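You operate a simulated robot arm through the tools that you are given. There is no shell and no other tool.

Carry out the task below with a simulated robot arm. There is one attempt and no reset: what you move stays moved.

## Task
Grease the orange sleeve on the turntable; put it in the ready tray.
Fine: turn it under the nozzle, give the green grease knob a quarter turn, then bring pocket 56 back to the orange mark; leave the purple lock rocker on Free.

It is judged by the outcome, as a careful person would: the job done as asked, and still so three seconds after it is handed in. It fails if anything else is knocked over, pushed out of place, dropped, spilled or broken.

## Robot
A 7-joint arm with a two-finger gripper, fixed in place. Base frame: the origin is at the foot of the arm, x ahead of it, y to its left, z up. Lengths are in m, angles in rad, forces in N, time in s.
With the tool pointing down near the work surface it reaches from about 0.38 to 0.78 m from the base axis. Its first joint turns from -2.496 to 2.496 rad. Payload 2.45 kg.
Tool frame: the origin (TCP) lies between the finger pads and is the grasp point; the fingertips stand 0.026 m ahead of it; z points along the fingers, y is the line along which they close. The gripper opens to 0.096 m. The gripper's body begins 0.069 m behind the TCP.
Orientation is that of the tool frame in the base frame, as a unit quaternion [x, y, z, w]. With the fingers straight down and closing along the base's y, the tool's x points along the base's -x, its y along +y and its z along -z.

## Interface
- The arm moves only by the tool move_arm. Its arguments are lists of equal length, an entry for each row: "delta_pos": the shift along the base's x, y, z in units of 20 mm (1.0 is 20 mm), a list of three; "rot": the turn, a rotation vector about the base's x, y, z in units of 8 degrees (1.0 is 8 degrees), a list of three. In form: {"delta_pos": [[x, y, z], ...], "rot": [[rx, ry, rz], ...]}. A call has 1 to 20 rows; each row shifts and turns the commanded pose from where the row before left it. "gripper" is the opening, from 0 (shut) to 1 (fully open), set as the call begins (left out, the last holds). A call with a number of a shift or a turn outside -1 to 1 is refused whole. Each row takes 0.2 s and may step no farther than 0.05 m and 0.15 rad from the row before; otherwise, or with a gripper value out of range, the whole call is refused. A pose out of reach is approached as far as the arm can. The call stops where the force on the tool passes 40 N (or 10 N more than at its start, if that is more) or the arm is blocked; 0.2 s more then pass. Each finger halts on what it meets, pressing with about 39 N; the grip force reading is that of the motor and also rises with nothing between the fingers. The clock runs only during rows and for 0.2 s after the last one: add rows that do not move to give the fingers time. It gives the time, the measured TCP pose, the force on the tool (base axes), the opening and the grip force at its end, in the units of the frame above (readings bear some noise), with the torque about the TCP (base axes, N m) and any sound that the robot's microphone picked up.
- Cameras (640 x 400 px; columns grow to the right, rows downward): "scene" is fixed at [0.2204, 0.6493, 1.4098]; the picture's right is [-0.75, -0.66, 0.00], its down [-0.38, 0.43, -0.82] and it looks along [0.54, -0.62, -0.57] (base axes); focal length 362 px, centre (320, 200). "wrist" rides on the gripper at [0.081, 0.003, -0.098] in the tool frame; the picture's right is [-0.04, 1.00, 0.00], its down [-0.73, -0.03, -0.68] and it looks along [-0.68, -0.03, 0.73] (tool axes); focal length 256 px, centre (320, 200). There is no depth. A picture from a camera that has moved, and an enlarged one, comes with that camera's place and axes in the base frame and with its lens.
- grab_frame(camera): a new picture of that camera. No time passes.
- move_column(by): slides the trunk up (or, below 0, down) by that many m; the arm rides with it, the base frame stays. It gives what a move gives, with no picture.
- inspect(camera, box): a new picture of the part [left, top, right, bottom] of that camera's present view, enlarged. No time passes.
- finish_job(): hands the job in; it is judged then, once.

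Nothing tells you positions but the pictures and the camera data. Unless the task says otherwise, let go and move clear before handing in.

The tools are called after "Request:" by a JSON object that holds its "method" and its "body". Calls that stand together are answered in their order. move_arm: Moves the arm, as the interface text tells. Its arguments: {"type":"object","properties":{"delta_pos":{"type":"array","items":{"type":"array","items":{"type":"number"}}},"rot":{"type":"array","items":{"type":"array","items":{"type":"number"}}},"gripper":{"type":"number"}},"required":["delta_pos","rot"]} The other tools are called the same way: move_column (by) slides the trunk up or down; grab_frame (camera) takes a picture; inspect (camera, box) takes an enlarged picture of a part of a camera's view; finish_job () hands the job in.

At the start:

```text
t: 0.0
eef_pos: [0.4745, 0.0067, 1.1747]
ee_rot: [-0.002, 1.0, 0.0, -0.001]
contact_force: [-0.8, -0.1, -0.3]
moment: [0.0, 0.01, -0.01]
grip_width: 0.0963
grip_force: 0.0
trunk travel left (down, up): [-0.575, 0.065]
```

scene: 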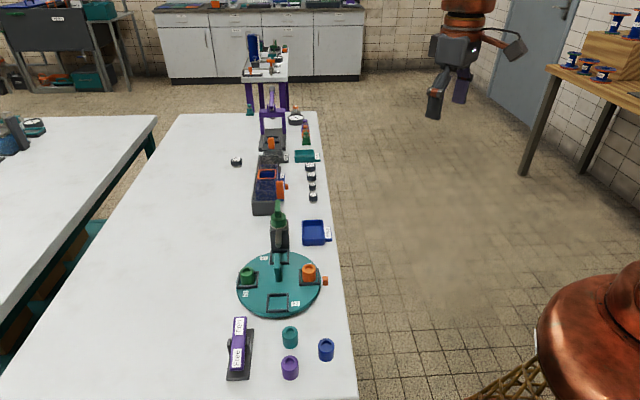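
wrist: 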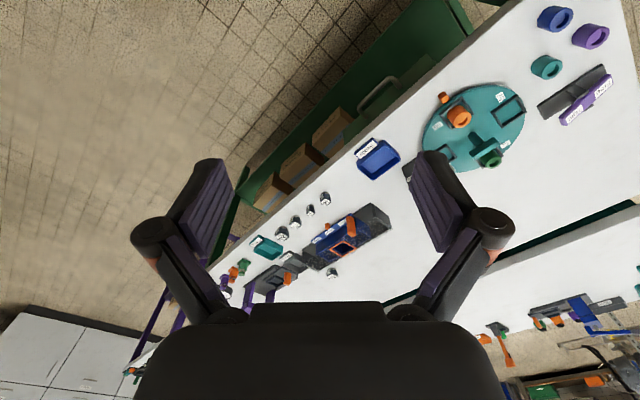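

I see a long table with a teal turntable carrying green and orange sleeves, a lock rocker, loose sleeves, and trays. I'll zoom in on the key parts first.

Request:
{"method": "inspect", "body": {"camera": "scene", "box": [220, 200, 350, 320]}}

Request:
{"method": "inspect", "body": {"camera": "scene", "box": [210, 300, 350, 390]}}

Request:
{"method": "inspect", "body": {"camera": "scene", "box": [230, 90, 340, 210]}}

Request:
{"method": "inspect", "body": {"camera": "wrist", "box": [350, 0, 640, 200]}}

```text
3.33 times, centred on (285, 260) of scene
camera zoom: at [0.2204, 0.6493, 1.4098], right [-0.75, -0.66, 0.0], down [-0.38, 0.43, -0.82], along [0.54, -0.62, -0.57], focal length 1208 px, centre (437, 0)
```

zoom: 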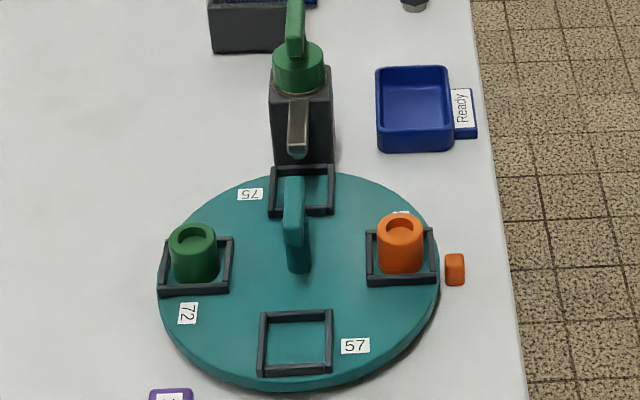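

```text
4.44 times, centred on (280, 345) of scene
camera zoom: at [0.2204, 0.6493, 1.4098], right [-0.75, -0.66, 0.0], down [-0.38, 0.43, -0.82], along [0.54, -0.62, -0.57], focal length 1611 px, centre (498, -444)
```

zoom: 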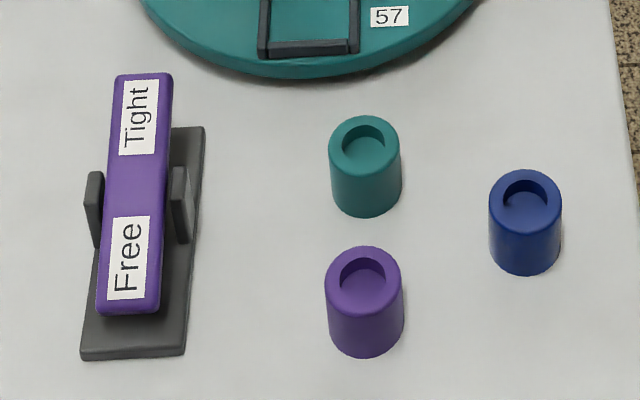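

```text
3.33 times, centred on (285, 150) of scene
camera zoom: at [0.2204, 0.6493, 1.4098], right [-0.75, -0.66, 0.0], down [-0.38, 0.43, -0.82], along [0.54, -0.62, -0.57], focal length 1208 px, centre (437, 367)
```

zoom: 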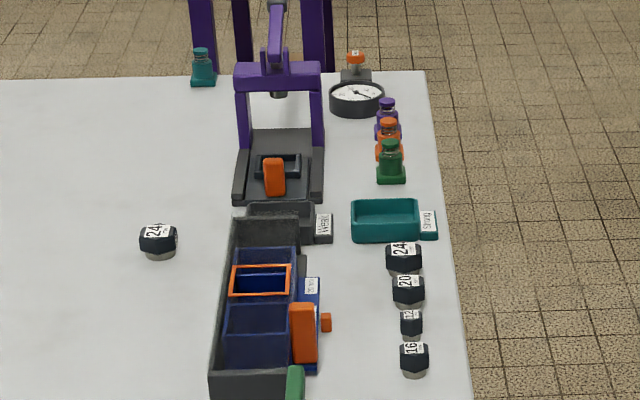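

```text
2.00 times, centred on (495, 100) of wrist
camera zoom: at [0.3926, 0.0106, 1.274], right [0.04, 1.0, 0.0], down [0.73, -0.03, 0.68], along [0.68, -0.03, -0.73], focal length 512 px, centre (-30, 400)
```

zoom: 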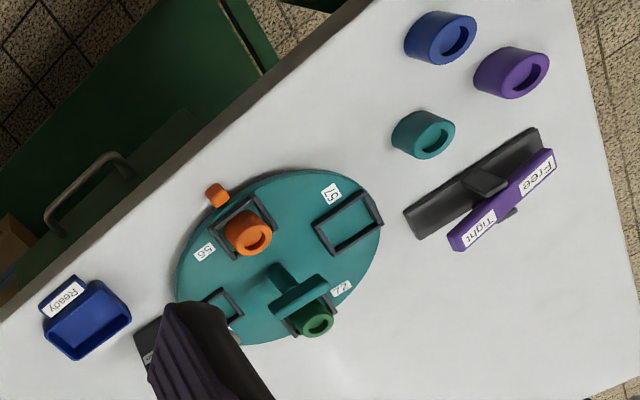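

Triangulating from both cameras, the turntable centre is near (0.642, 0.299), with its face at z≈0.82. The orange sleeve sits in pocket 56 by the mark, the nozzle is 90° counter-clockwise from it, and the ready tray is near (0.70, 0.12). I'll move closer for a better look.

Request:
{"method": "move_arm", "body": {"delta_pos": [[0.1, 0.96, -0.3], [0.1, 0.96, -0.3], [0.1, 0.96, -0.3], [0.1, 0.96, -0.3], [0.1, 0.96, -0.3], [0.1, 0.96, -0.3], [0.1, 0.96, -0.3], [0.1, 0.96, -0.3], [0.1, 0.96, -0.3], [0.1, 0.96, -0.3], [0.1, 0.96, -0.3], [0.1, 0.96, -0.3]], "rot": [[0, 0, 0], [0, 0, 0], [0, 0, 0], [0, 0, 0], [0, 0, 0], [0, 0, 0], [0, 0, 0], [0, 0, 0], [0, 0, 0], [0, 0, 0], [0, 0, 0], [0, 0, 0]]}}

Request:
{"method": "grab_frame", "body": {"camera": "wrist"}}

```text
t: 2.6
eef_pos: [0.4983, 0.2392, 1.1013]
ee_rot: [-0.001, 1.0, 0.0, -0.001]
contact_force: [0.6, -0.1, 1.2]
moment: [0.04, 0.01, 0.0]
grip_width: 0.096
grip_force: 0.1
trunk travel left (down, up): [-0.575, 0.065]
```

```text
taken
camera wrist: at [0.4166, 0.242, 1.2009], right [0.04, 1.0, 0.0], down [0.73, -0.03, 0.68], along [0.68, -0.03, -0.73], focal length 256 px, centre (320, 200)
```

wrist: 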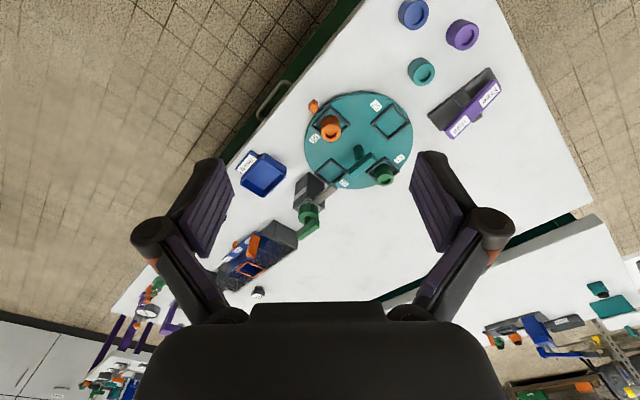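

Request:
{"method": "inspect", "body": {"camera": "wrist", "box": [225, 80, 425, 240]}}

Request:
{"method": "inspect", "body": {"camera": "wrist", "box": [380, 0, 520, 150]}}

```text
2.50 times, centred on (325, 160) of wrist
camera zoom: at [0.4166, 0.242, 1.2009], right [0.04, 1.0, 0.0], down [0.73, -0.03, 0.68], along [0.68, -0.03, -0.73], focal length 640 px, centre (308, 300)
```

zoom: 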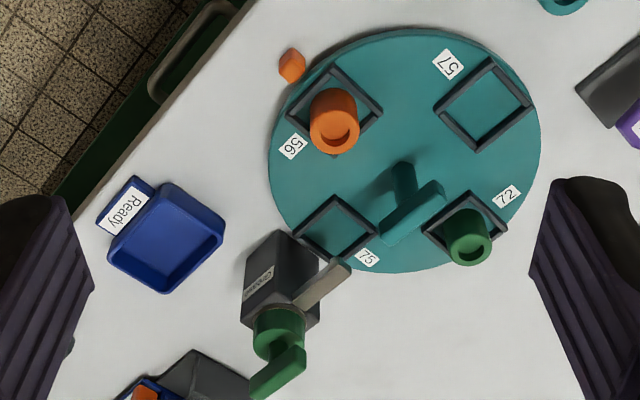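

```text
2.67 times, centred on (450, 75) of wrist
camera zoom: at [0.4166, 0.242, 1.2009], right [0.04, 1.0, 0.0], down [0.73, -0.03, 0.68], along [0.68, -0.03, -0.73], focal length 683 px, centre (-27, 533)
```

zoom: 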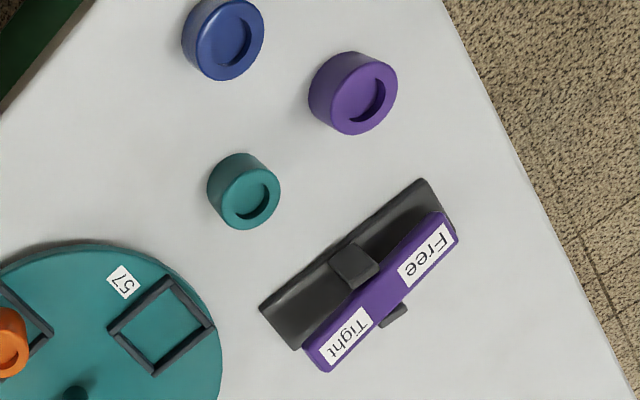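

Request:
{"method": "inspect", "body": {"camera": "scene", "box": [240, 195, 320, 245]}}

Request:
{"method": "inspect", "body": {"camera": "scene", "box": [235, 245, 335, 310]}}

Request:
{"method": "inspect", "body": {"camera": "wrist", "box": [285, 140, 405, 220]}}

```text
8.00 times, centred on (280, 220) of scene
camera zoom: at [0.2204, 0.6493, 1.4098], right [-0.75, -0.66, 0.0], down [-0.38, 0.43, -0.82], along [0.54, -0.62, -0.57], focal length 2899 px, centre (640, 40)
```

zoom: 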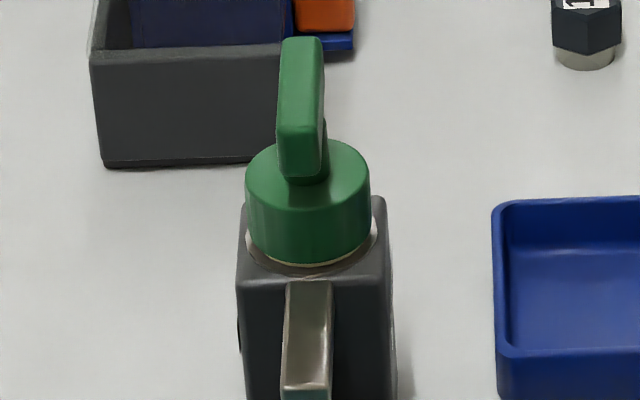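

```text
6.15 times, centred on (285, 278) of scene
camera zoom: at [0.2204, 0.6493, 1.4098], right [-0.75, -0.66, 0.0], down [-0.38, 0.43, -0.82], along [0.54, -0.62, -0.57], focal length 2230 px, centre (535, -277)
```

zoom: 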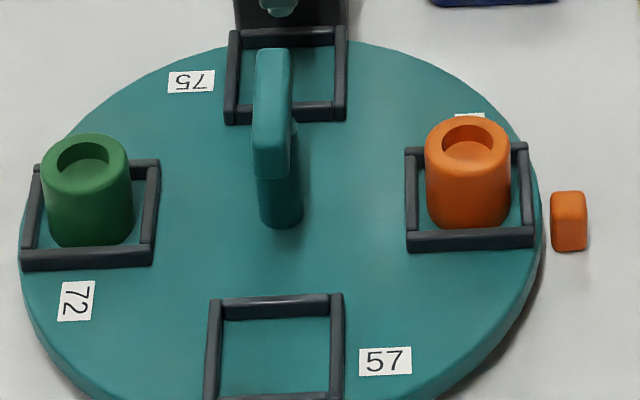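

```text
5.00 times, centred on (345, 180) of wrist
camera zoom: at [0.4166, 0.242, 1.2009], right [0.04, 1.0, 0.0], down [0.73, -0.03, 0.68], along [0.68, -0.03, -0.73], focal length 1280 px, centre (195, 300)
```

zoom: 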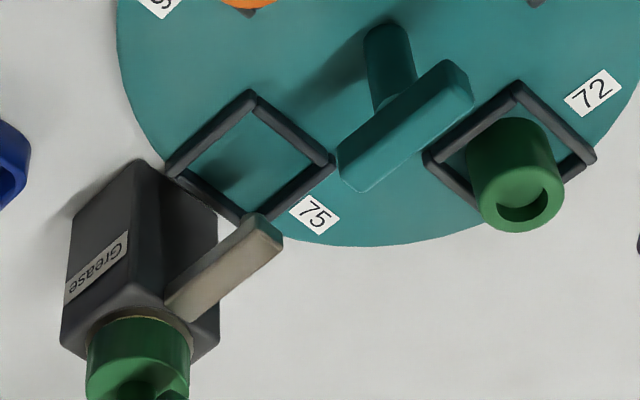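

The rocker's Free end reads lower (z≈0.83) than its Tight end (z≈0.855), so it appears to be on Free already. The turntable has a central bar handle at z≈0.87 pointing at the nozzle. I'll hover over the hub with the gripper yawed -45° so the fingers straddle the bar.

Request:
{"method": "move_arm", "body": {"delta_pos": [[0.919, 0.375, -0.6], [0.919, 0.375, -0.6], [0.919, 0.375, -0.6], [0.919, 0.375, -0.6], [0.919, 0.375, -0.6], [0.919, 0.375, -0.6], [0.919, 0.375, -0.6], [0.919, 0.375, -0.6], [0, 0, 0]], "rot": [[0, 0, -0.703], [0, 0, -0.703], [0, 0, -0.703], [0, 0, -0.703], [0, 0, -0.703], [0, 0, -0.703], [0, 0, -0.703], [0, 0, -0.703], [0, 0, 0]]}}

Request:
{"method": "grab_frame", "body": {"camera": "wrist"}}

Request:
{"method": "grab_frame", "body": {"camera": "scene"}}

```text
t: 4.6
eef_pos: [0.6464, 0.2973, 1.0065]
ee_rot: [0.383, 0.924, 0.0, 0.0]
contact_force: [1.1, -0.5, -0.1]
moment: [0.02, 0.01, 0.0]
grip_width: 0.0964
grip_force: 0.0
trunk travel left (down, up): [-0.575, 0.065]
```

```text
taken
camera wrist: at [0.591, 0.3585, 1.1063], right [0.73, 0.68, 0.0], down [0.5, -0.54, 0.68], along [0.46, -0.5, -0.73], focal length 256 px, centre (320, 200)
```

wrist: 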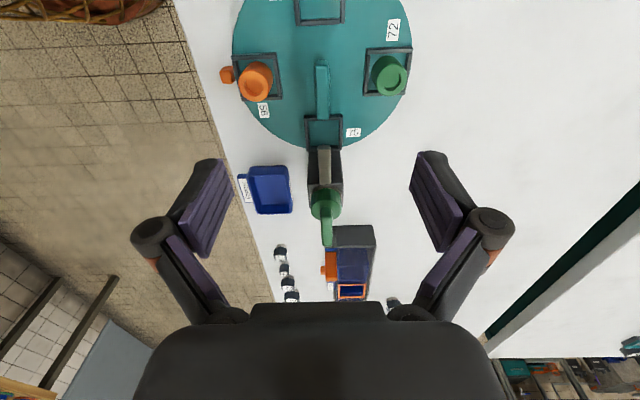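

```text
taken
```

scene: 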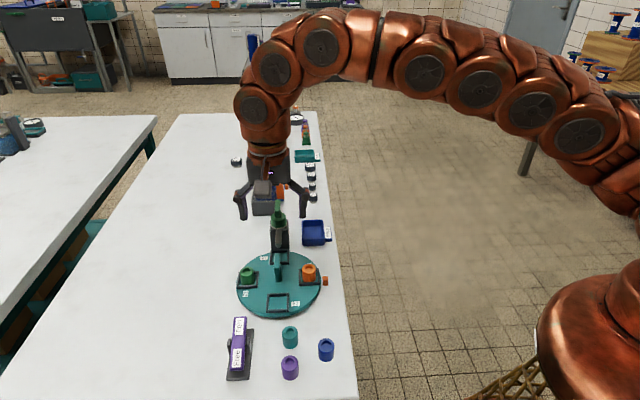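

Request:
{"method": "inspect", "body": {"camera": "wrist", "box": [220, 0, 420, 130]}}

Request:
{"method": "inspect", "body": {"camera": "wrist", "box": [230, 100, 410, 260]}}

```text
3.08 times, centred on (320, 65) of wrist
camera zoom: at [0.591, 0.3585, 1.1063], right [0.73, 0.68, 0.0], down [0.5, -0.54, 0.68], along [0.46, -0.5, -0.73], focal length 788 px, centre (320, 615)
```

zoom: 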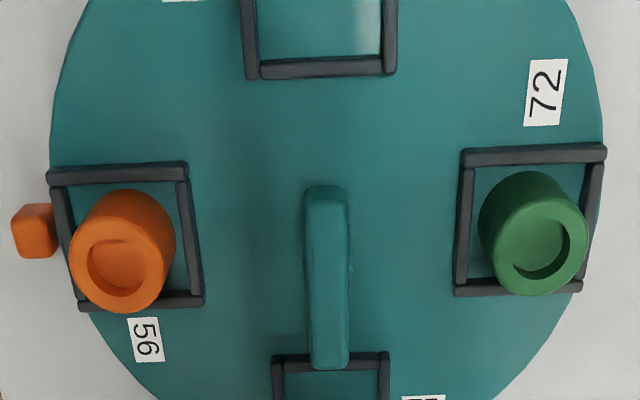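

```text
2.50 times, centred on (320, 180) of wrist
camera zoom: at [0.591, 0.3585, 1.1063], right [0.73, 0.68, 0.0], down [0.5, -0.54, 0.68], along [0.46, -0.5, -0.73], focal length 640 px, centre (320, 250)
```

zoom: 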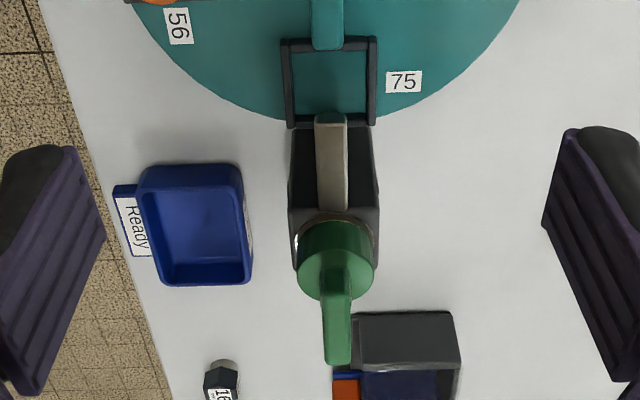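

The hub axis comes out at (0.651, 0.2965) and the gripper is aligned with the bar. I'll narrow the fingers so they clear the sleeves, centre up and descend part way.

Request:
{"method": "move_arm", "body": {"delta_pos": [[0.23, -0.04, 0], [0, 0, 0], [0, 0, 0], [0, 0, 0], [0, 0, -1], [0, 0, -1], [0, 0, -1], [0, 0, -1], [0, 0, 0]], "rot": [[0, 0, 0], [0, 0, 0], [0, 0, 0], [0, 0, 0], [0, 0, 0], [0, 0, 0], [0, 0, 0], [0, 0, 0], [0, 0, 0]], "gripper": 0.36}}

Request:
{"method": "grab_frame", "body": {"camera": "wrist"}}

Request:
{"method": "inspect", "body": {"camera": "scene", "box": [220, 180, 350, 320]}}

```text
t: 6.6
eef_pos: [0.651, 0.2982, 0.9264]
ee_rot: [0.382, 0.924, 0.001, 0.001]
contact_force: [-0.4, 1.0, 0.6]
moment: [0.02, 0.0, 0.0]
grip_width: 0.0341
grip_force: 0.1
trunk travel left (down, up): [-0.575, 0.065]
```

```text
taken
camera wrist: at [0.5953, 0.3577, 1.0261], right [0.73, 0.68, 0.0], down [0.5, -0.54, 0.68], along [0.46, -0.5, -0.73], focal length 256 px, centre (320, 200)
```

wrist: 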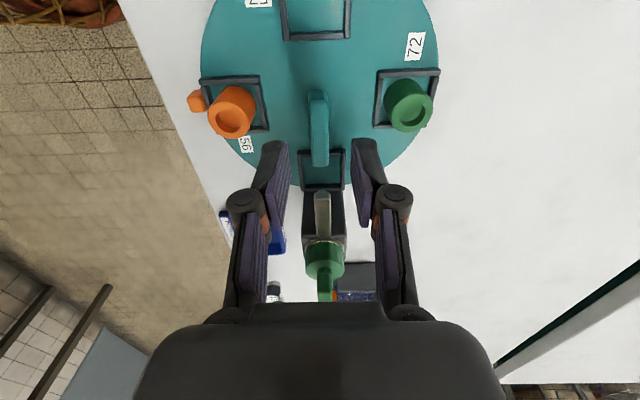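

```text
2.86 times, centred on (285, 250) of scene
camera zoom: at [0.2204, 0.6493, 1.4098], right [-0.75, -0.66, 0.0], down [-0.38, 0.43, -0.82], along [0.54, -0.62, -0.57], focal length 1035 px, centre (420, 57)
```

zoom: 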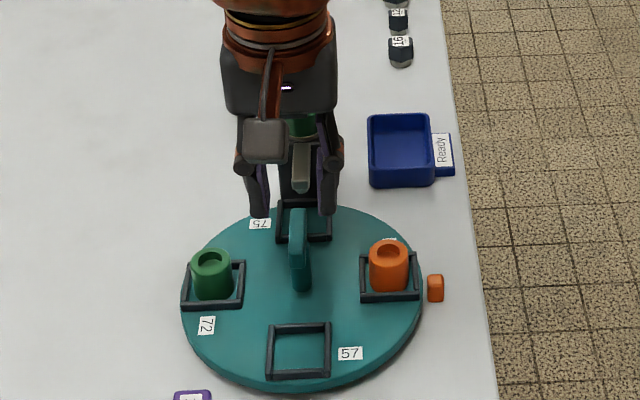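

Request:
{"method": "move_arm", "body": {"delta_pos": [[0, -0.08, -1], [0, 0, -1], [0, 0, -1], [0, 0, 0]], "rot": [[0, 0, 0], [0, 0, 0], [0, 0, 0], [0, 0, 0]]}}

Request:
{"method": "grab_frame", "body": {"camera": "wrist"}}

Request:
{"method": "inspect", "body": {"camera": "scene", "box": [220, 200, 350, 320]}}

```text
t: 7.6
eef_pos: [0.6501, 0.2966, 0.8676]
ee_rot: [0.382, 0.924, 0.0, 0.001]
contact_force: [0.0, 0.4, -0.2]
moment: [0.0, 0.0, 0.0]
grip_width: 0.0345
grip_force: 0.1
trunk travel left (down, up): [-0.575, 0.065]
```

```text
taken
camera wrist: at [0.5948, 0.3563, 0.9669], right [0.73, 0.68, 0.0], down [0.5, -0.54, 0.68], along [0.46, -0.5, -0.73], focal length 256 px, centre (320, 200)
```

wrist: 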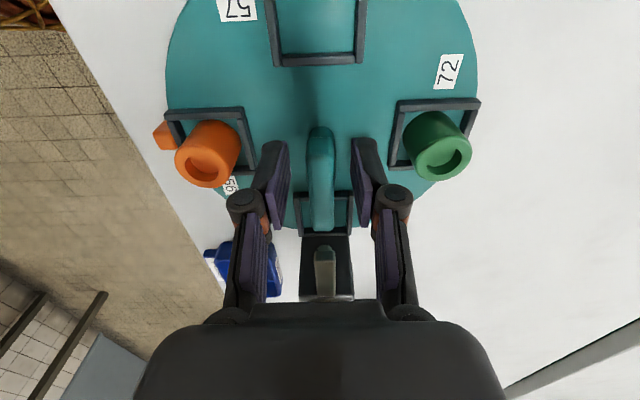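

```text
3.33 times, centred on (285, 260) of scene
camera zoom: at [0.2204, 0.6493, 1.4098], right [-0.75, -0.66, 0.0], down [-0.38, 0.43, -0.82], along [0.54, -0.62, -0.57], focal length 1208 px, centre (437, 0)
```

zoom: 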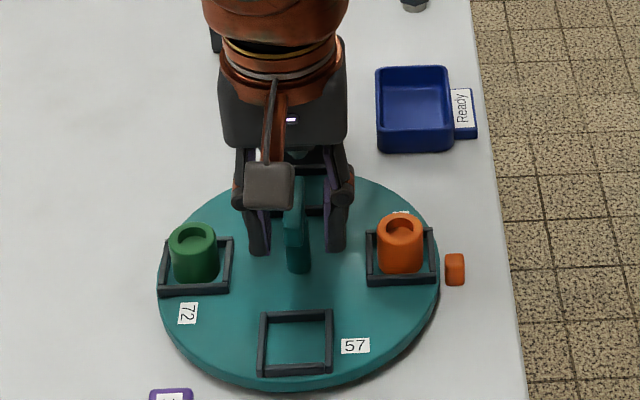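

The fingers straddle the bar, so I'll close on it and check the reading.

Request:
{"method": "move_arm", "body": {"delta_pos": [[0, 0, 0], [0, 0, 0], [0, 0, 0], [0, 0, 0]], "rot": [[0, 0, 0], [0, 0, 0], [0, 0, 0], [0, 0, 0]], "gripper": 0}}

```text
t: 8.6
eef_pos: [0.6518, 0.297, 0.8677]
ee_rot: [0.382, 0.924, 0.0, 0.0]
contact_force: [8.6, 6.7, 0.0]
moment: [0.18, -0.21, 0.01]
grip_width: 0.0155
grip_force: 41.5
trunk travel left (down, up): [-0.575, 0.065]
```

Request:
{"method": "move_arm", "body": {"delta_pos": [[0.05, 0.04, 0], [0, 0, 0], [0, 0, 0]], "rot": [[0, 0, 0], [0, 0, 0.5], [0, 0, 0.5]]}}

Request:
{"method": "inspect", "body": {"camera": "scene", "box": [220, 200, 350, 320]}}

```text
t: 9.4
eef_pos: [0.651, 0.2967, 0.8681]
ee_rot: [0.317, 0.949, 0.001, 0.001]
contact_force: [5.6, 5.0, 9.9]
moment: [0.39, 0.25, -0.06]
grip_width: 0.0156
grip_force: 41.8
trunk travel left (down, up): [-0.575, 0.065]
```

```text
3.33 times, centred on (285, 260) of scene
camera zoom: at [0.2204, 0.6493, 1.4098], right [-0.75, -0.66, 0.0], down [-0.38, 0.43, -0.82], along [0.54, -0.62, -0.57], focal length 1208 px, centre (437, 0)
```

zoom: 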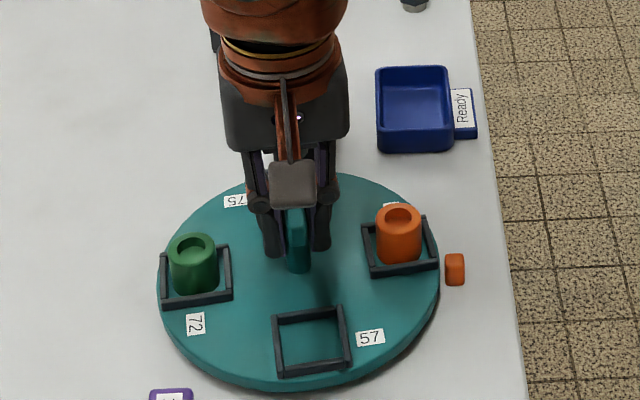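

The table turns freely in the right direction, so I'll continue the turn.

Request:
{"method": "move_arm", "body": {"delta_pos": [[0, 0, 0], [0, 0, 0], [0, 0, 0], [0, 0, 0], [0, 0, 0], [0, 0, 0]], "rot": [[0, 0, 0.8], [0, 0, 0.8], [0, 0, 0.8], [0, 0, 0.8], [0, 0, 0.8], [0, 0, 0]]}}

Request:
{"method": "inspect", "body": {"camera": "scene", "box": [220, 200, 350, 320]}}

```text
t: 10.8
eef_pos: [0.6518, 0.2966, 0.8676]
ee_rot: [0.042, 0.999, 0.0, 0.002]
contact_force: [13.0, 13.5, 24.7]
moment: [0.35, -0.33, 0.0]
grip_width: 0.0155
grip_force: 41.3
trunk travel left (down, up): [-0.575, 0.065]
```

```text
3.33 times, centred on (285, 260) of scene
camera zoom: at [0.2204, 0.6493, 1.4098], right [-0.75, -0.66, 0.0], down [-0.38, 0.43, -0.82], along [0.54, -0.62, -0.57], focal length 1208 px, centre (437, 0)
```

zoom: 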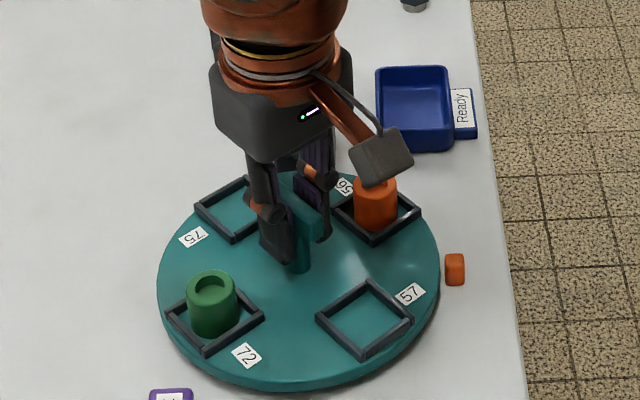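

Request:
{"method": "move_arm", "body": {"delta_pos": [[0.05, 0.05, 0.08], [0, 0, 0]], "rot": [[0, 0, 0], [0, 0, 0]]}}

```text
t: 11.4
eef_pos: [0.65, 0.2968, 0.867]
ee_rot: [0.043, 0.999, 0.0, -0.001]
contact_force: [3.8, 8.3, 13.4]
moment: [0.13, -0.91, 0.04]
grip_width: 0.0156
grip_force: 41.3
trunk travel left (down, up): [-0.575, 0.065]
```

Request:
{"method": "move_arm", "body": {"delta_pos": [[0.02, 0.06, 0.09], [0, 0, 0], [0, 0, 0], [0, 0, 0]], "rot": [[0, 0, 0], [0, 0, 0.8], [0, 0, 0.8], [0, 0, 0]]}}

```text
t: 12.4
eef_pos: [0.6518, 0.2979, 0.868]
ee_rot: [-0.069, 0.998, -0.001, -0.003]
contact_force: [-8.8, -9.2, -21.2]
moment: [-0.06, -0.5, 0.02]
grip_width: 0.0156
grip_force: 41.6
trunk travel left (down, up): [-0.575, 0.065]
```

Request:
{"method": "move_arm", "body": {"delta_pos": [[-0.04, -0.04, -0.08], [0, 0, 0]], "rot": [[0, 0, 0], [0, 0, 0]]}}

```text
t: 13.0
eef_pos: [0.6509, 0.2965, 0.868]
ee_rot: [-0.069, 0.998, -0.001, -0.001]
contact_force: [-10.6, -10.5, -15.5]
moment: [-0.36, 1.08, -0.01]
grip_width: 0.0157
grip_force: 41.8
trunk travel left (down, up): [-0.575, 0.065]
```

Request:
{"method": "move_arm", "body": {"delta_pos": [[-0.04, -0.04, -0.05], [0, 0, 0], [0, 0, 0]], "rot": [[0, 0, 0], [0, 0, 0], [0, 0, 0]]}}

```text
t: 13.8
eef_pos: [0.6517, 0.2979, 0.8676]
ee_rot: [-0.069, 0.998, 0.0, 0.001]
contact_force: [-1.7, -4.9, -8.7]
moment: [-0.13, 0.29, -0.01]
grip_width: 0.0156
grip_force: 41.5
trunk travel left (down, up): [-0.575, 0.065]
```

Request:
{"method": "move_arm", "body": {"delta_pos": [[0, -0.02, -0.03], [0, 0, 0], [0, 0, 0], [0, 0, 0]], "rot": [[0, 0, 0.77], [0, 0, 0.77], [0, 0, 0.77], [0, 0, 0]]}}

```text
t: 14.8
eef_pos: [0.6511, 0.2977, 0.8672]
ee_rot: [-0.229, 0.973, 0.0, 0.002]
contact_force: [4.4, 5.0, 8.0]
moment: [-0.16, 0.47, 0.03]
grip_width: 0.0157
grip_force: 41.0
trunk travel left (down, up): [-0.575, 0.065]
```

Request:
{"method": "move_arm", "body": {"delta_pos": [[0.01, 0.01, 0.03], [0, 0, 0], [0, 0, 0], [0, 0, 0], [0, 0, 0]], "rot": [[0, 0, 0.77], [0, 0, 0.77], [0, 0, 0.77], [0, 0, 0], [0, 0, 0]]}}

Request:
{"method": "inspect", "body": {"camera": "scene", "box": [220, 200, 350, 320]}}

Request:
{"method": "grab_frame", "body": {"camera": "wrist"}}

```text
t: 16.0
eef_pos: [0.651, 0.2982, 0.8681]
ee_rot: [-0.381, 0.924, 0.0, 0.001]
contact_force: [5.7, 13.5, 10.6]
moment: [0.56, -0.34, 0.05]
grip_width: 0.0154
grip_force: 42.0
trunk travel left (down, up): [-0.575, 0.065]
```

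```text
3.33 times, centred on (285, 260) of scene
camera zoom: at [0.2204, 0.6493, 1.4098], right [-0.75, -0.66, 0.0], down [-0.38, 0.43, -0.82], along [0.54, -0.62, -0.57], focal length 1208 px, centre (437, 0)
```

zoom: 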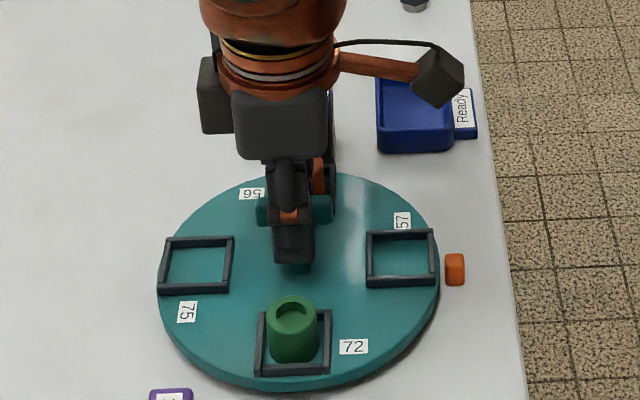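

```text
taken
camera wrist: at [0.5906, 0.2426, 0.9668], right [-0.68, 0.74, 0.0], down [0.54, 0.5, 0.68], along [0.5, 0.46, -0.73], focal length 256 px, centre (320, 200)
```

wrist: 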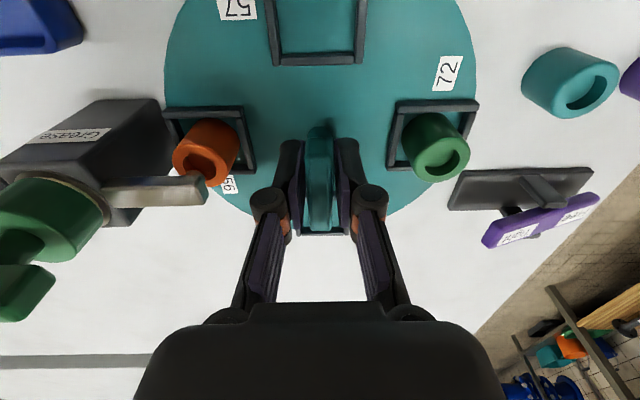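

Pocket 56 is under the nozzle and the pockets line up where their neighbours were. I'll release narrowly, wait, and raise.

Request:
{"method": "move_arm", "body": {"delta_pos": [[0, 0, 0], [0, 0, 0], [0, 0, 0], [0, 0, 0]], "rot": [[0, 0, 0], [0, 0, 0], [0, 0, 0], [0, 0, 0]], "gripper": 0.34}}

Request:
{"method": "move_arm", "body": {"delta_pos": [[0, 0, 1], [0, 0, 1], [0, 0, 1], [0, 0, 1], [0, 0, 1], [0, 0, 1], [0, 0, 1], [0, 0, 0]], "rot": [[0, 0, 0], [0, 0, 0], [0, 0, 0], [0, 0, 0], [0, 0, 0], [0, 0, 0], [0, 0, 0], [0, 0, 0]]}}

Request:
{"method": "grab_frame", "body": {"camera": "wrist"}}

Request:
{"method": "inspect", "body": {"camera": "scene", "box": [220, 200, 350, 320]}}

```text
t: 17.0
eef_pos: [0.6504, 0.2956, 0.8663]
ee_rot: [-0.381, 0.925, 0.0, -0.001]
contact_force: [-0.2, 0.1, 0.2]
moment: [0.0, -0.02, -0.04]
grip_width: 0.0329
grip_force: 0.0
trunk travel left (down, up): [-0.575, 0.065]
```

```text
t: 18.8
eef_pos: [0.6504, 0.2969, 1.0074]
ee_rot: [-0.381, 0.924, 0.0, 0.0]
contact_force: [-0.3, -0.3, -0.4]
moment: [-0.01, 0.01, 0.01]
grip_width: 0.0327
grip_force: 0.1
trunk travel left (down, up): [-0.575, 0.065]
```

```text
taken
camera wrist: at [0.59, 0.2423, 1.1063], right [-0.68, 0.74, 0.0], down [0.54, 0.5, 0.68], along [0.5, 0.46, -0.73], focal length 256 px, centre (320, 200)
```

wrist: 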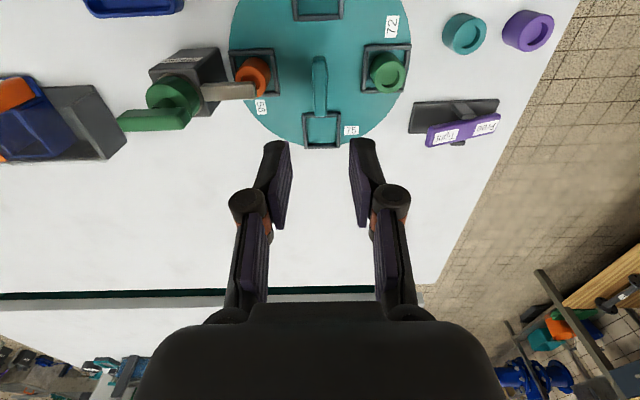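

```text
3.33 times, centred on (285, 260) of scene
camera zoom: at [0.2204, 0.6493, 1.4098], right [-0.75, -0.66, 0.0], down [-0.38, 0.43, -0.82], along [0.54, -0.62, -0.57], focal length 1208 px, centre (437, 0)
```

zoom: 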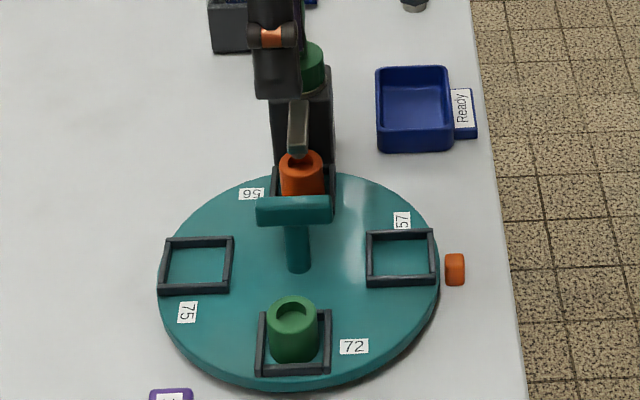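

Aligned well. Next I'll locate the green knob's bar precisely.

Request:
{"method": "inspect", "body": {"camera": "wrist", "box": [100, 30, 280, 140]}}

Request:
{"method": "inspect", "body": {"camera": "scene", "box": [260, 230, 310, 270]}}

```text
3.56 times, centred on (190, 85) of wrist
camera zoom: at [0.59, 0.2423, 1.1063], right [-0.68, 0.74, 0.0], down [0.54, 0.5, 0.68], along [0.5, 0.46, -0.73], focal length 910 px, centre (782, 609)
```

zoom: 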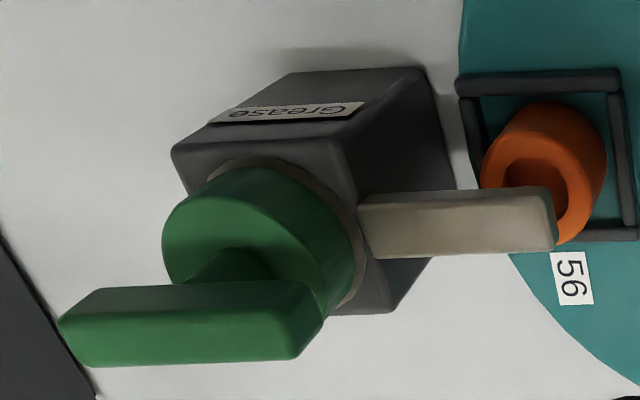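

```text
10.00 times, centred on (285, 250) of scene
camera zoom: at [0.2204, 0.6493, 1.4098], right [-0.75, -0.66, 0.0], down [-0.38, 0.43, -0.82], along [0.54, -0.62, -0.57], focal length 3624 px, centre (670, -300)
```

zoom: 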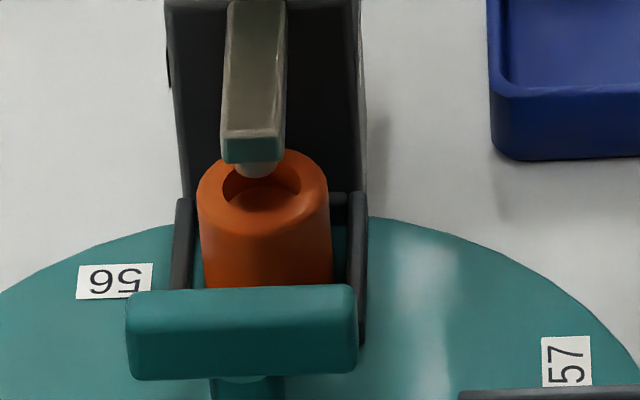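

The sleeve sits right under the spout. I'll move above the grease knob, keeping this yaw first, so the camera looks squarely across the knob's bar and shows its axis.

Request:
{"method": "move_arm", "body": {"delta_pos": [[0, 0, 1], [0.71, -0.71, 0], [0.71, -0.71, 0], [0.71, -0.71, 0], [0.71, -0.71, 0], [0.71, -0.71, 0], [0.71, -0.71, 0], [0, 0, 0]], "rot": [[0, 0, 0], [0, 0, 0], [0, 0, 0], [0, 0, 0], [0, 0, 0], [0, 0, 0], [0, 0, 0], [0, 0, 0]]}}

Request:
{"method": "grab_frame", "body": {"camera": "wrist"}}

Request:
{"method": "inspect", "body": {"camera": "wrist", "box": [250, 60, 410, 180]}}

```text
t: 20.6
eef_pos: [0.725, 0.208, 1.0172]
ee_rot: [-0.382, 0.924, 0.0, 0.0]
contact_force: [0.1, -0.2, 0.1]
moment: [0.02, 0.02, 0.03]
grip_width: 0.0326
grip_force: 0.0
out of reach, approached as far as the arm can: row 6, 7
trunk travel left (down, up): [-0.575, 0.065]
```

```text
taken
camera wrist: at [0.6637, 0.1524, 1.1169], right [-0.68, 0.74, 0.0], down [0.54, 0.5, 0.68], along [0.5, 0.46, -0.73], focal length 256 px, centre (320, 200)
```

wrist: 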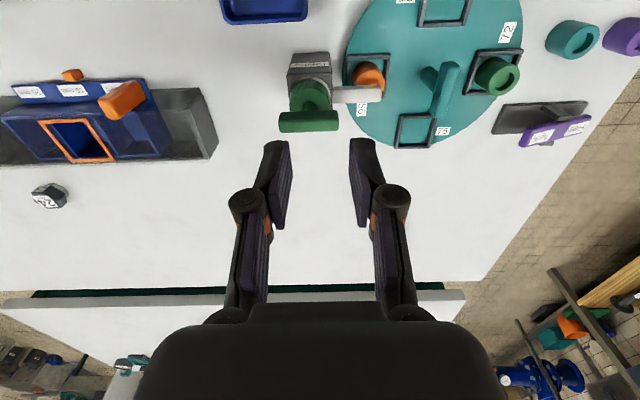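

```text
3.33 times, centred on (330, 120) of wrist
camera zoom: at [0.6637, 0.1524, 1.1169], right [-0.68, 0.74, 0.0], down [0.54, 0.5, 0.68], along [0.5, 0.46, -0.73], focal length 853 px, centre (287, 467)
```

zoom: 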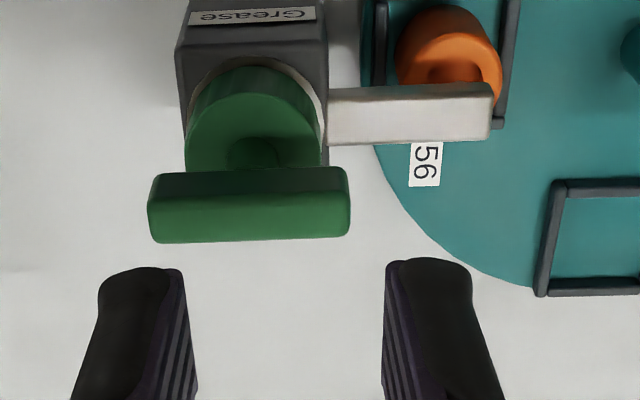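

The bar is centred over the cylindrical knob, at about (0.737, 0.2105) with its top at z≈0.93, slightly beyond reach at this height. Raising the trunk will extend the reach, and then I'll yaw back to -45°.

Request:
{"method": "move_column", "body": {"by": 0.062}}

Request:
{"method": "move_arm", "body": {"delta_pos": [[-0.2, 0, -0.1], [-0.2, 0, -0.1], [-0.2, 0, -0.1], [-0.2, 0, -0.1], [0, 0, -0.1], [0, 0, -0.1], [0, 0, -0.1], [0, 0, -0.1], [0, 0, -0.1], [0, 0, -0.1], [0, 0, 0], [0, 0, 0], [0, 0, 0]], "rot": [[0, 0, -0.9375], [0, 0, -0.9375], [0, 0, -0.9375], [0, 0, -0.9375], [0, 0, -0.9375], [0, 0, -0.9375], [0, 0, -0.9375], [0, 0, -0.9375], [0, 0, -0.9375], [0, 0, -0.9375], [0, 0, -0.9375], [0, 0, -0.9375], [0, 0, 0]]}}

Request:
{"method": "grab_frame", "body": {"camera": "wrist"}}

```text
t: 21.6
eef_pos: [0.7236, 0.2079, 1.0792]
ee_rot: [-0.382, 0.924, 0.0, 0.001]
contact_force: [0.5, -0.5, -0.3]
moment: [0.01, -0.03, -0.01]
grip_width: 0.0327
grip_force: 0.0
trunk travel left (down, up): [-0.637, 0.003]
```

```text
t: 24.4
eef_pos: [0.7077, 0.2078, 1.0591]
ee_rot: [0.384, 0.923, 0.001, -0.001]
contact_force: [-0.8, -1.2, 0.5]
moment: [0.02, 0.04, 0.0]
grip_width: 0.0327
grip_force: 0.0
trunk travel left (down, up): [-0.637, 0.003]
```

```text
taken
camera wrist: at [0.6527, 0.2678, 1.1587], right [0.74, 0.68, 0.0], down [0.5, -0.54, 0.68], along [0.46, -0.5, -0.73], focal length 256 px, centre (320, 200)
```

wrist: 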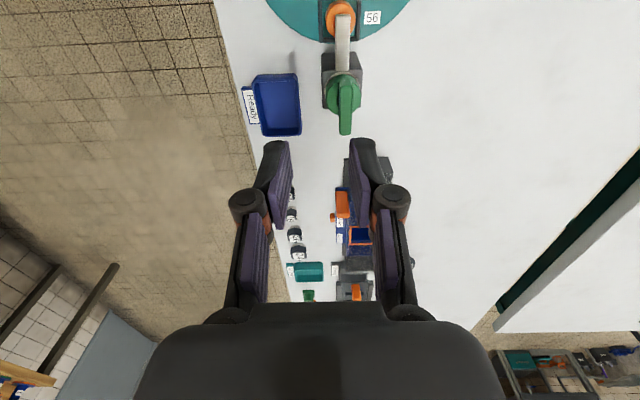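

Request:
{"method": "move_arm", "body": {"delta_pos": [[0.2, 0.03, -0.9], [0.4, 0.03, -0.9], [0.43, 0.04, -0.9], [0.43, 0.04, -0.9], [0, 0, 0]], "rot": [[0, 0, 0], [0, 0, 0], [0, 0, 0], [0, 0, 0], [0, 0, 0]]}}

Request:
{"method": "grab_frame", "body": {"camera": "wrist"}}

Request:
{"method": "inspect", "body": {"camera": "wrist", "box": [240, 60, 400, 200]}}

Request:
{"method": "inspect", "body": {"camera": "scene", "box": [230, 160, 340, 260]}}

```text
t: 25.6
eef_pos: [0.7378, 0.2129, 0.9876]
ee_rot: [0.384, 0.923, 0.0, 0.0]
contact_force: [-0.1, -0.8, 0.4]
moment: [0.0, 0.0, 0.01]
grip_width: 0.0324
grip_force: 0.0
trunk travel left (down, up): [-0.637, 0.003]
```

```text
taken
camera wrist: at [0.6823, 0.2725, 1.0873], right [0.74, 0.68, 0.0], down [0.5, -0.54, 0.68], along [0.46, -0.5, -0.73], focal length 256 px, centre (320, 200)
```

wrist: 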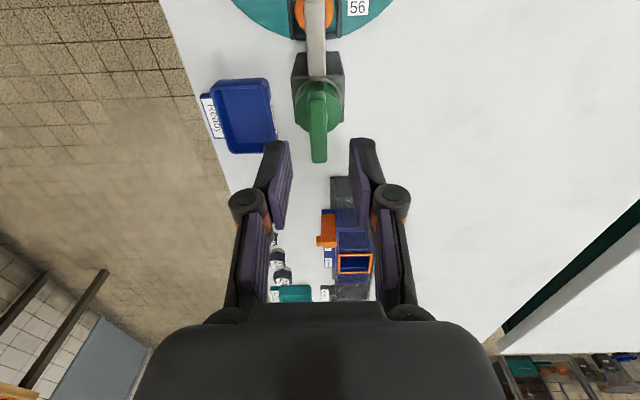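

```text
2.86 times, centred on (320, 130) of wrist
camera zoom: at [0.6823, 0.2725, 1.0873], right [0.74, 0.68, 0.0], down [0.5, -0.54, 0.68], along [0.46, -0.5, -0.73], focal length 731 px, centre (320, 400)
```

zoom: 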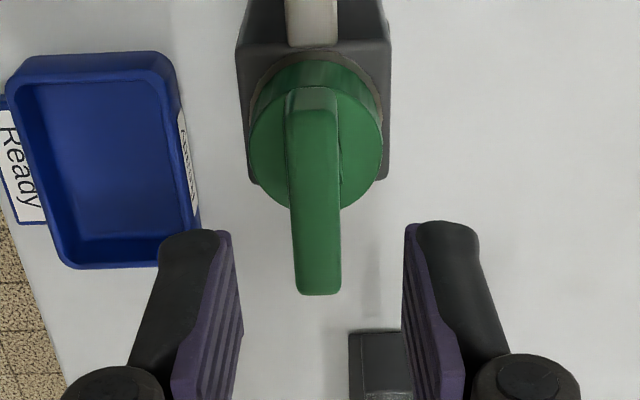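

```text
4.00 times, centred on (285, 210) of scene
camera zoom: at [0.2204, 0.6493, 1.4098], right [-0.75, -0.66, 0.0], down [-0.38, 0.43, -0.82], along [0.54, -0.62, -0.57], focal length 1450 px, centre (460, 160)
```

zoom: 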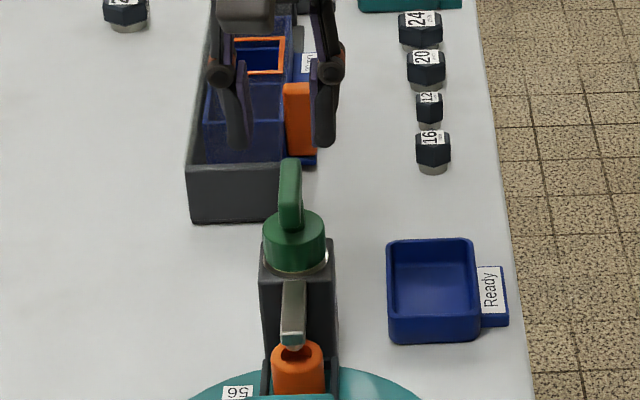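

Request:
{"method": "move_arm", "body": {"delta_pos": [[-0.03, -0.06, -0.7], [0, 0, -0.7], [0, 0, -0.6], [0, 0, -0.5], [0, 0, 0]], "rot": [[0, 0, 0], [0, 0, 0], [0, 0, 0], [0, 0, 0], [0, 0, 0]]}}

Request:
{"method": "inspect", "body": {"camera": "wrist", "box": [240, 100, 400, 240]}}

Request:
{"method": "inspect", "body": {"camera": "scene", "box": [250, 180, 320, 250]}}

```text
t: 26.8
eef_pos: [0.7373, 0.2095, 0.9367]
ee_rot: [0.384, 0.923, 0.0, 0.0]
contact_force: [-0.9, -0.1, -0.3]
moment: [-0.05, 0.01, -0.01]
grip_width: 0.0327
grip_force: 0.1
trunk travel left (down, up): [-0.637, 0.003]
```

```text
2.86 times, centred on (320, 170) of wrist
camera zoom: at [0.6817, 0.2699, 1.0369], right [0.74, 0.68, 0.0], down [0.5, -0.54, 0.68], along [0.46, -0.5, -0.73], focal length 731 px, centre (320, 286)
```

zoom: 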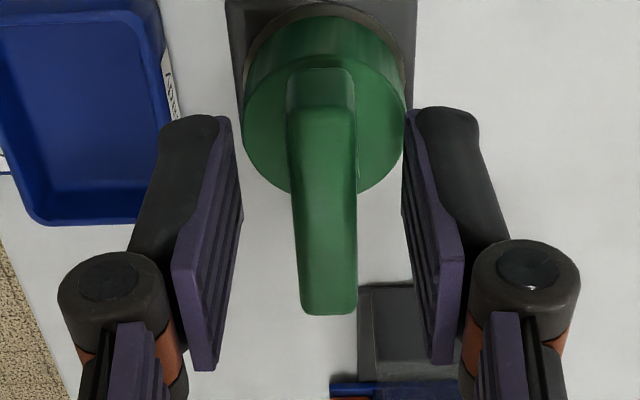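

```text
5.71 times, centred on (285, 215) of scene
camera zoom: at [0.2204, 0.6493, 1.4098], right [-0.75, -0.66, 0.0], down [-0.38, 0.43, -0.82], along [0.54, -0.62, -0.57], focal length 2071 px, centre (520, 114)
```

zoom: 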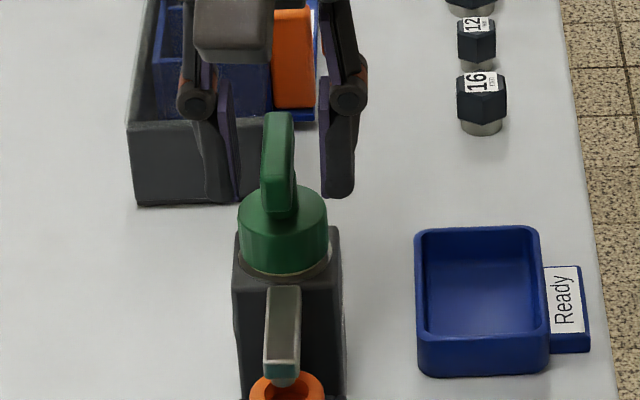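

The fingers straddle the knob bar, so I'll close on it.

Request:
{"method": "move_arm", "body": {"delta_pos": [[0, 0, -0.1], [0, 0, 0], [0, 0, 0], [0, 0, 0]], "rot": [[0, 0, 0], [0, 0, 0], [0, 0, 0], [0, 0, 0]], "gripper": 0}}

```text
t: 27.8
eef_pos: [0.7379, 0.21, 0.9361]
ee_rot: [0.384, 0.924, 0.001, 0.0]
contact_force: [12.4, 7.8, 5.7]
moment: [0.21, -0.25, -0.01]
grip_width: 0.0136
grip_force: 39.5
trunk travel left (down, up): [-0.637, 0.003]
```

Request:
{"method": "move_arm", "body": {"delta_pos": [[0.07, 0.05, 0.03], [0, 0, 0], [0, 0, 0], [0, 0, 0]], "rot": [[0, 0, 0], [0, 0, 0.5], [0, 0, 0.5], [0, 0, 0]]}}

Request:
{"method": "inspect", "body": {"camera": "scene", "box": [250, 180, 320, 250]}}

```text
t: 28.8
eef_pos: [0.738, 0.209, 0.9359]
ee_rot: [0.318, 0.948, -0.001, 0.0]
contact_force: [5.5, 2.2, 1.6]
moment: [0.04, -0.28, -1.26]
grip_width: 0.014
grip_force: 40.8
trunk travel left (down, up): [-0.637, 0.003]
```

```text
5.71 times, centred on (285, 215) of scene
camera zoom: at [0.2204, 0.6493, 1.4098], right [-0.75, -0.66, 0.0], down [-0.38, 0.43, -0.82], along [0.54, -0.62, -0.57], focal length 2071 px, centre (520, 114)
```

zoom: 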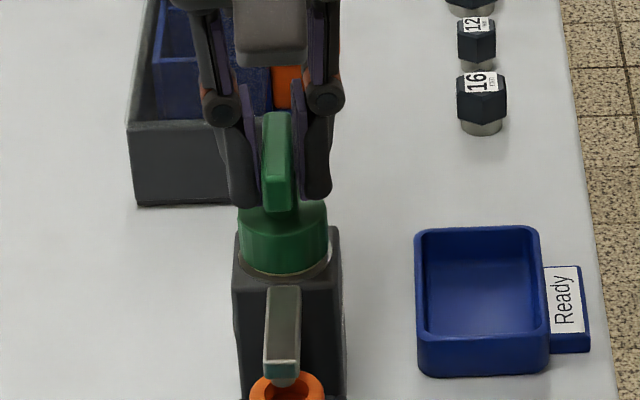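

The bar resists counter-clockwise (moment -1.26 N·m, bar unmoved), which looks like a stop. I'll return and try clockwise gently.

Request:
{"method": "move_arm", "body": {"delta_pos": [[0, 0, 0], [0, 0, 0], [0, 0, 0], [0, 0, 0], [0, 0, 0]], "rot": [[0, 0, -0.5], [0, 0, -0.5], [0, 0, -0.5], [0, 0, -0.5], [0, 0, 0]]}}

Request:
{"method": "inspect", "body": {"camera": "scene", "box": [250, 180, 320, 250]}}

```text
t: 30.0
eef_pos: [0.7371, 0.2103, 0.9351]
ee_rot: [0.448, 0.894, 0.0, 0.0]
contact_force: [7.5, 0.6, -5.0]
moment: [0.35, 0.11, -0.02]
grip_width: 0.0138
grip_force: 39.9
trunk travel left (down, up): [-0.637, 0.003]
```

```text
5.71 times, centred on (285, 215) of scene
camera zoom: at [0.2204, 0.6493, 1.4098], right [-0.75, -0.66, 0.0], down [-0.38, 0.43, -0.82], along [0.54, -0.62, -0.57], focal length 2071 px, centre (520, 114)
```

zoom: 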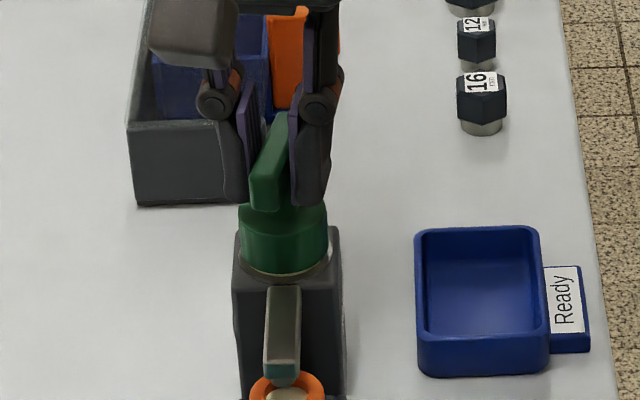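

Clockwise turns freely and something beige has appeared in the sleeve. I'll continue clockwise.

Request:
{"method": "move_arm", "body": {"delta_pos": [[0.02, 0, -0.02], [0, 0, 0], [0, 0, 0], [0, 0, 0], [0, 0, 0]], "rot": [[0, 0, -0.7], [0, 0, -0.7], [0, 0, -0.7], [0, 0, -0.7], [0, 0, 0]]}}

```text
t: 31.2
eef_pos: [0.7384, 0.211, 0.9356]
ee_rot: [0.613, 0.79, 0.0, 0.0]
contact_force: [7.0, 1.3, -0.2]
moment: [-0.07, -0.23, 0.02]
grip_width: 0.0138
grip_force: 40.2
trunk travel left (down, up): [-0.637, 0.003]
```

Request:
{"method": "move_arm", "body": {"delta_pos": [[0.03, 0, 0], [0, 0, 0], [0, 0, 0], [0, 0, 0], [0, 0, 0], [0, 0, 0]], "rot": [[0, 0, -0.75], [0, 0, -0.75], [0, 0, -0.75], [0, 0, -0.75], [0, 0, -0.75], [0, 0, 0]]}}

Request:
{"method": "inspect", "body": {"camera": "scene", "box": [250, 180, 320, 280]}}

```text
t: 32.6
eef_pos: [0.7394, 0.2098, 0.9352]
ee_rot: [0.797, 0.604, 0.001, -0.001]
contact_force: [1.6, 0.0, -4.5]
moment: [0.74, -0.15, -0.01]
grip_width: 0.0139
grip_force: 40.5
trunk travel left (down, up): [-0.637, 0.003]
```

```text
4.00 times, centred on (285, 230) of scene
camera zoom: at [0.2204, 0.6493, 1.4098], right [-0.75, -0.66, 0.0], down [-0.38, 0.43, -0.82], along [0.54, -0.62, -0.57], focal length 1450 px, centre (460, 80)
```

zoom: 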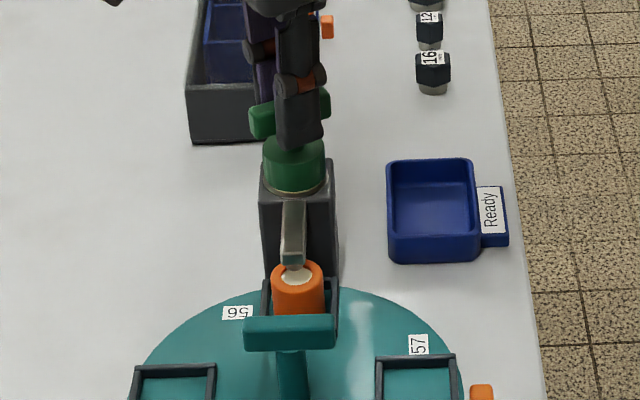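

Request:
{"method": "move_arm", "body": {"delta_pos": [[0, 0, -0.02], [0, 0, 0], [0, 0, 0], [0, 0, 0], [0, 0, 0], [0, 0, 0]], "rot": [[0, 0, -0.75], [0, 0, -0.75], [0, 0, -0.75], [0, 0, -0.75], [0, 0, -0.7], [0, 0, 0]]}}

Request:
{"method": "inspect", "body": {"camera": "scene", "box": [250, 180, 320, 280]}}

Request:
{"method": "grab_frame", "body": {"camera": "wrist"}}

```text
t: 34.0
eef_pos: [0.7392, 0.2095, 0.9352]
ee_rot: [0.925, 0.38, 0.001, 0.001]
contact_force: [6.1, -2.9, 8.6]
moment: [-0.59, 0.19, -0.01]
grip_width: 0.014
grip_force: 40.9
trunk travel left (down, up): [-0.637, 0.003]
```

```text
4.00 times, centred on (285, 230) of scene
camera zoom: at [0.2204, 0.6493, 1.4098], right [-0.75, -0.66, 0.0], down [-0.38, 0.43, -0.82], along [0.54, -0.62, -0.57], focal length 1450 px, centre (460, 80)
```

zoom: 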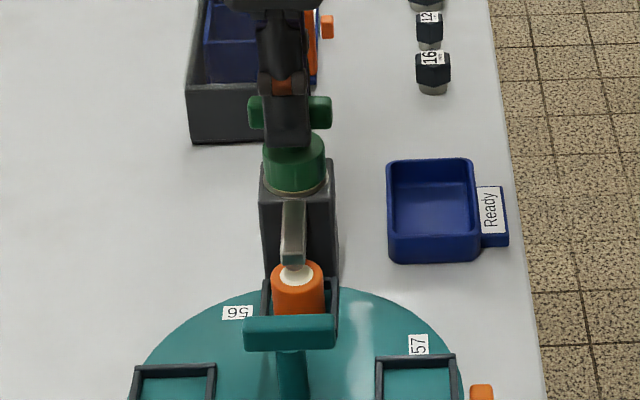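

```text
taken
camera wrist: at [0.7998, 0.2651, 1.0348], right [0.67, -0.74, 0.0], down [-0.54, -0.5, 0.68], along [-0.5, -0.46, -0.73], focal length 256 px, centre (320, 200)
```

wrist: 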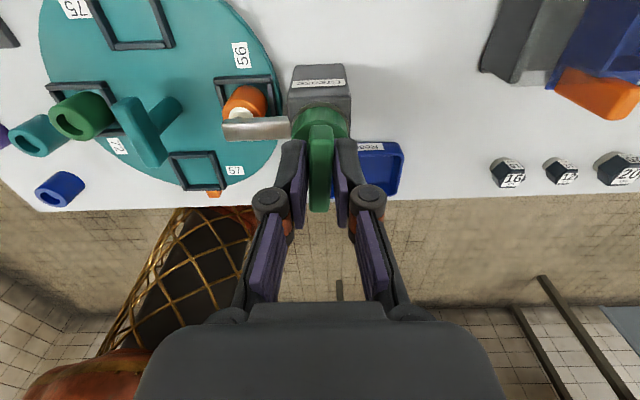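

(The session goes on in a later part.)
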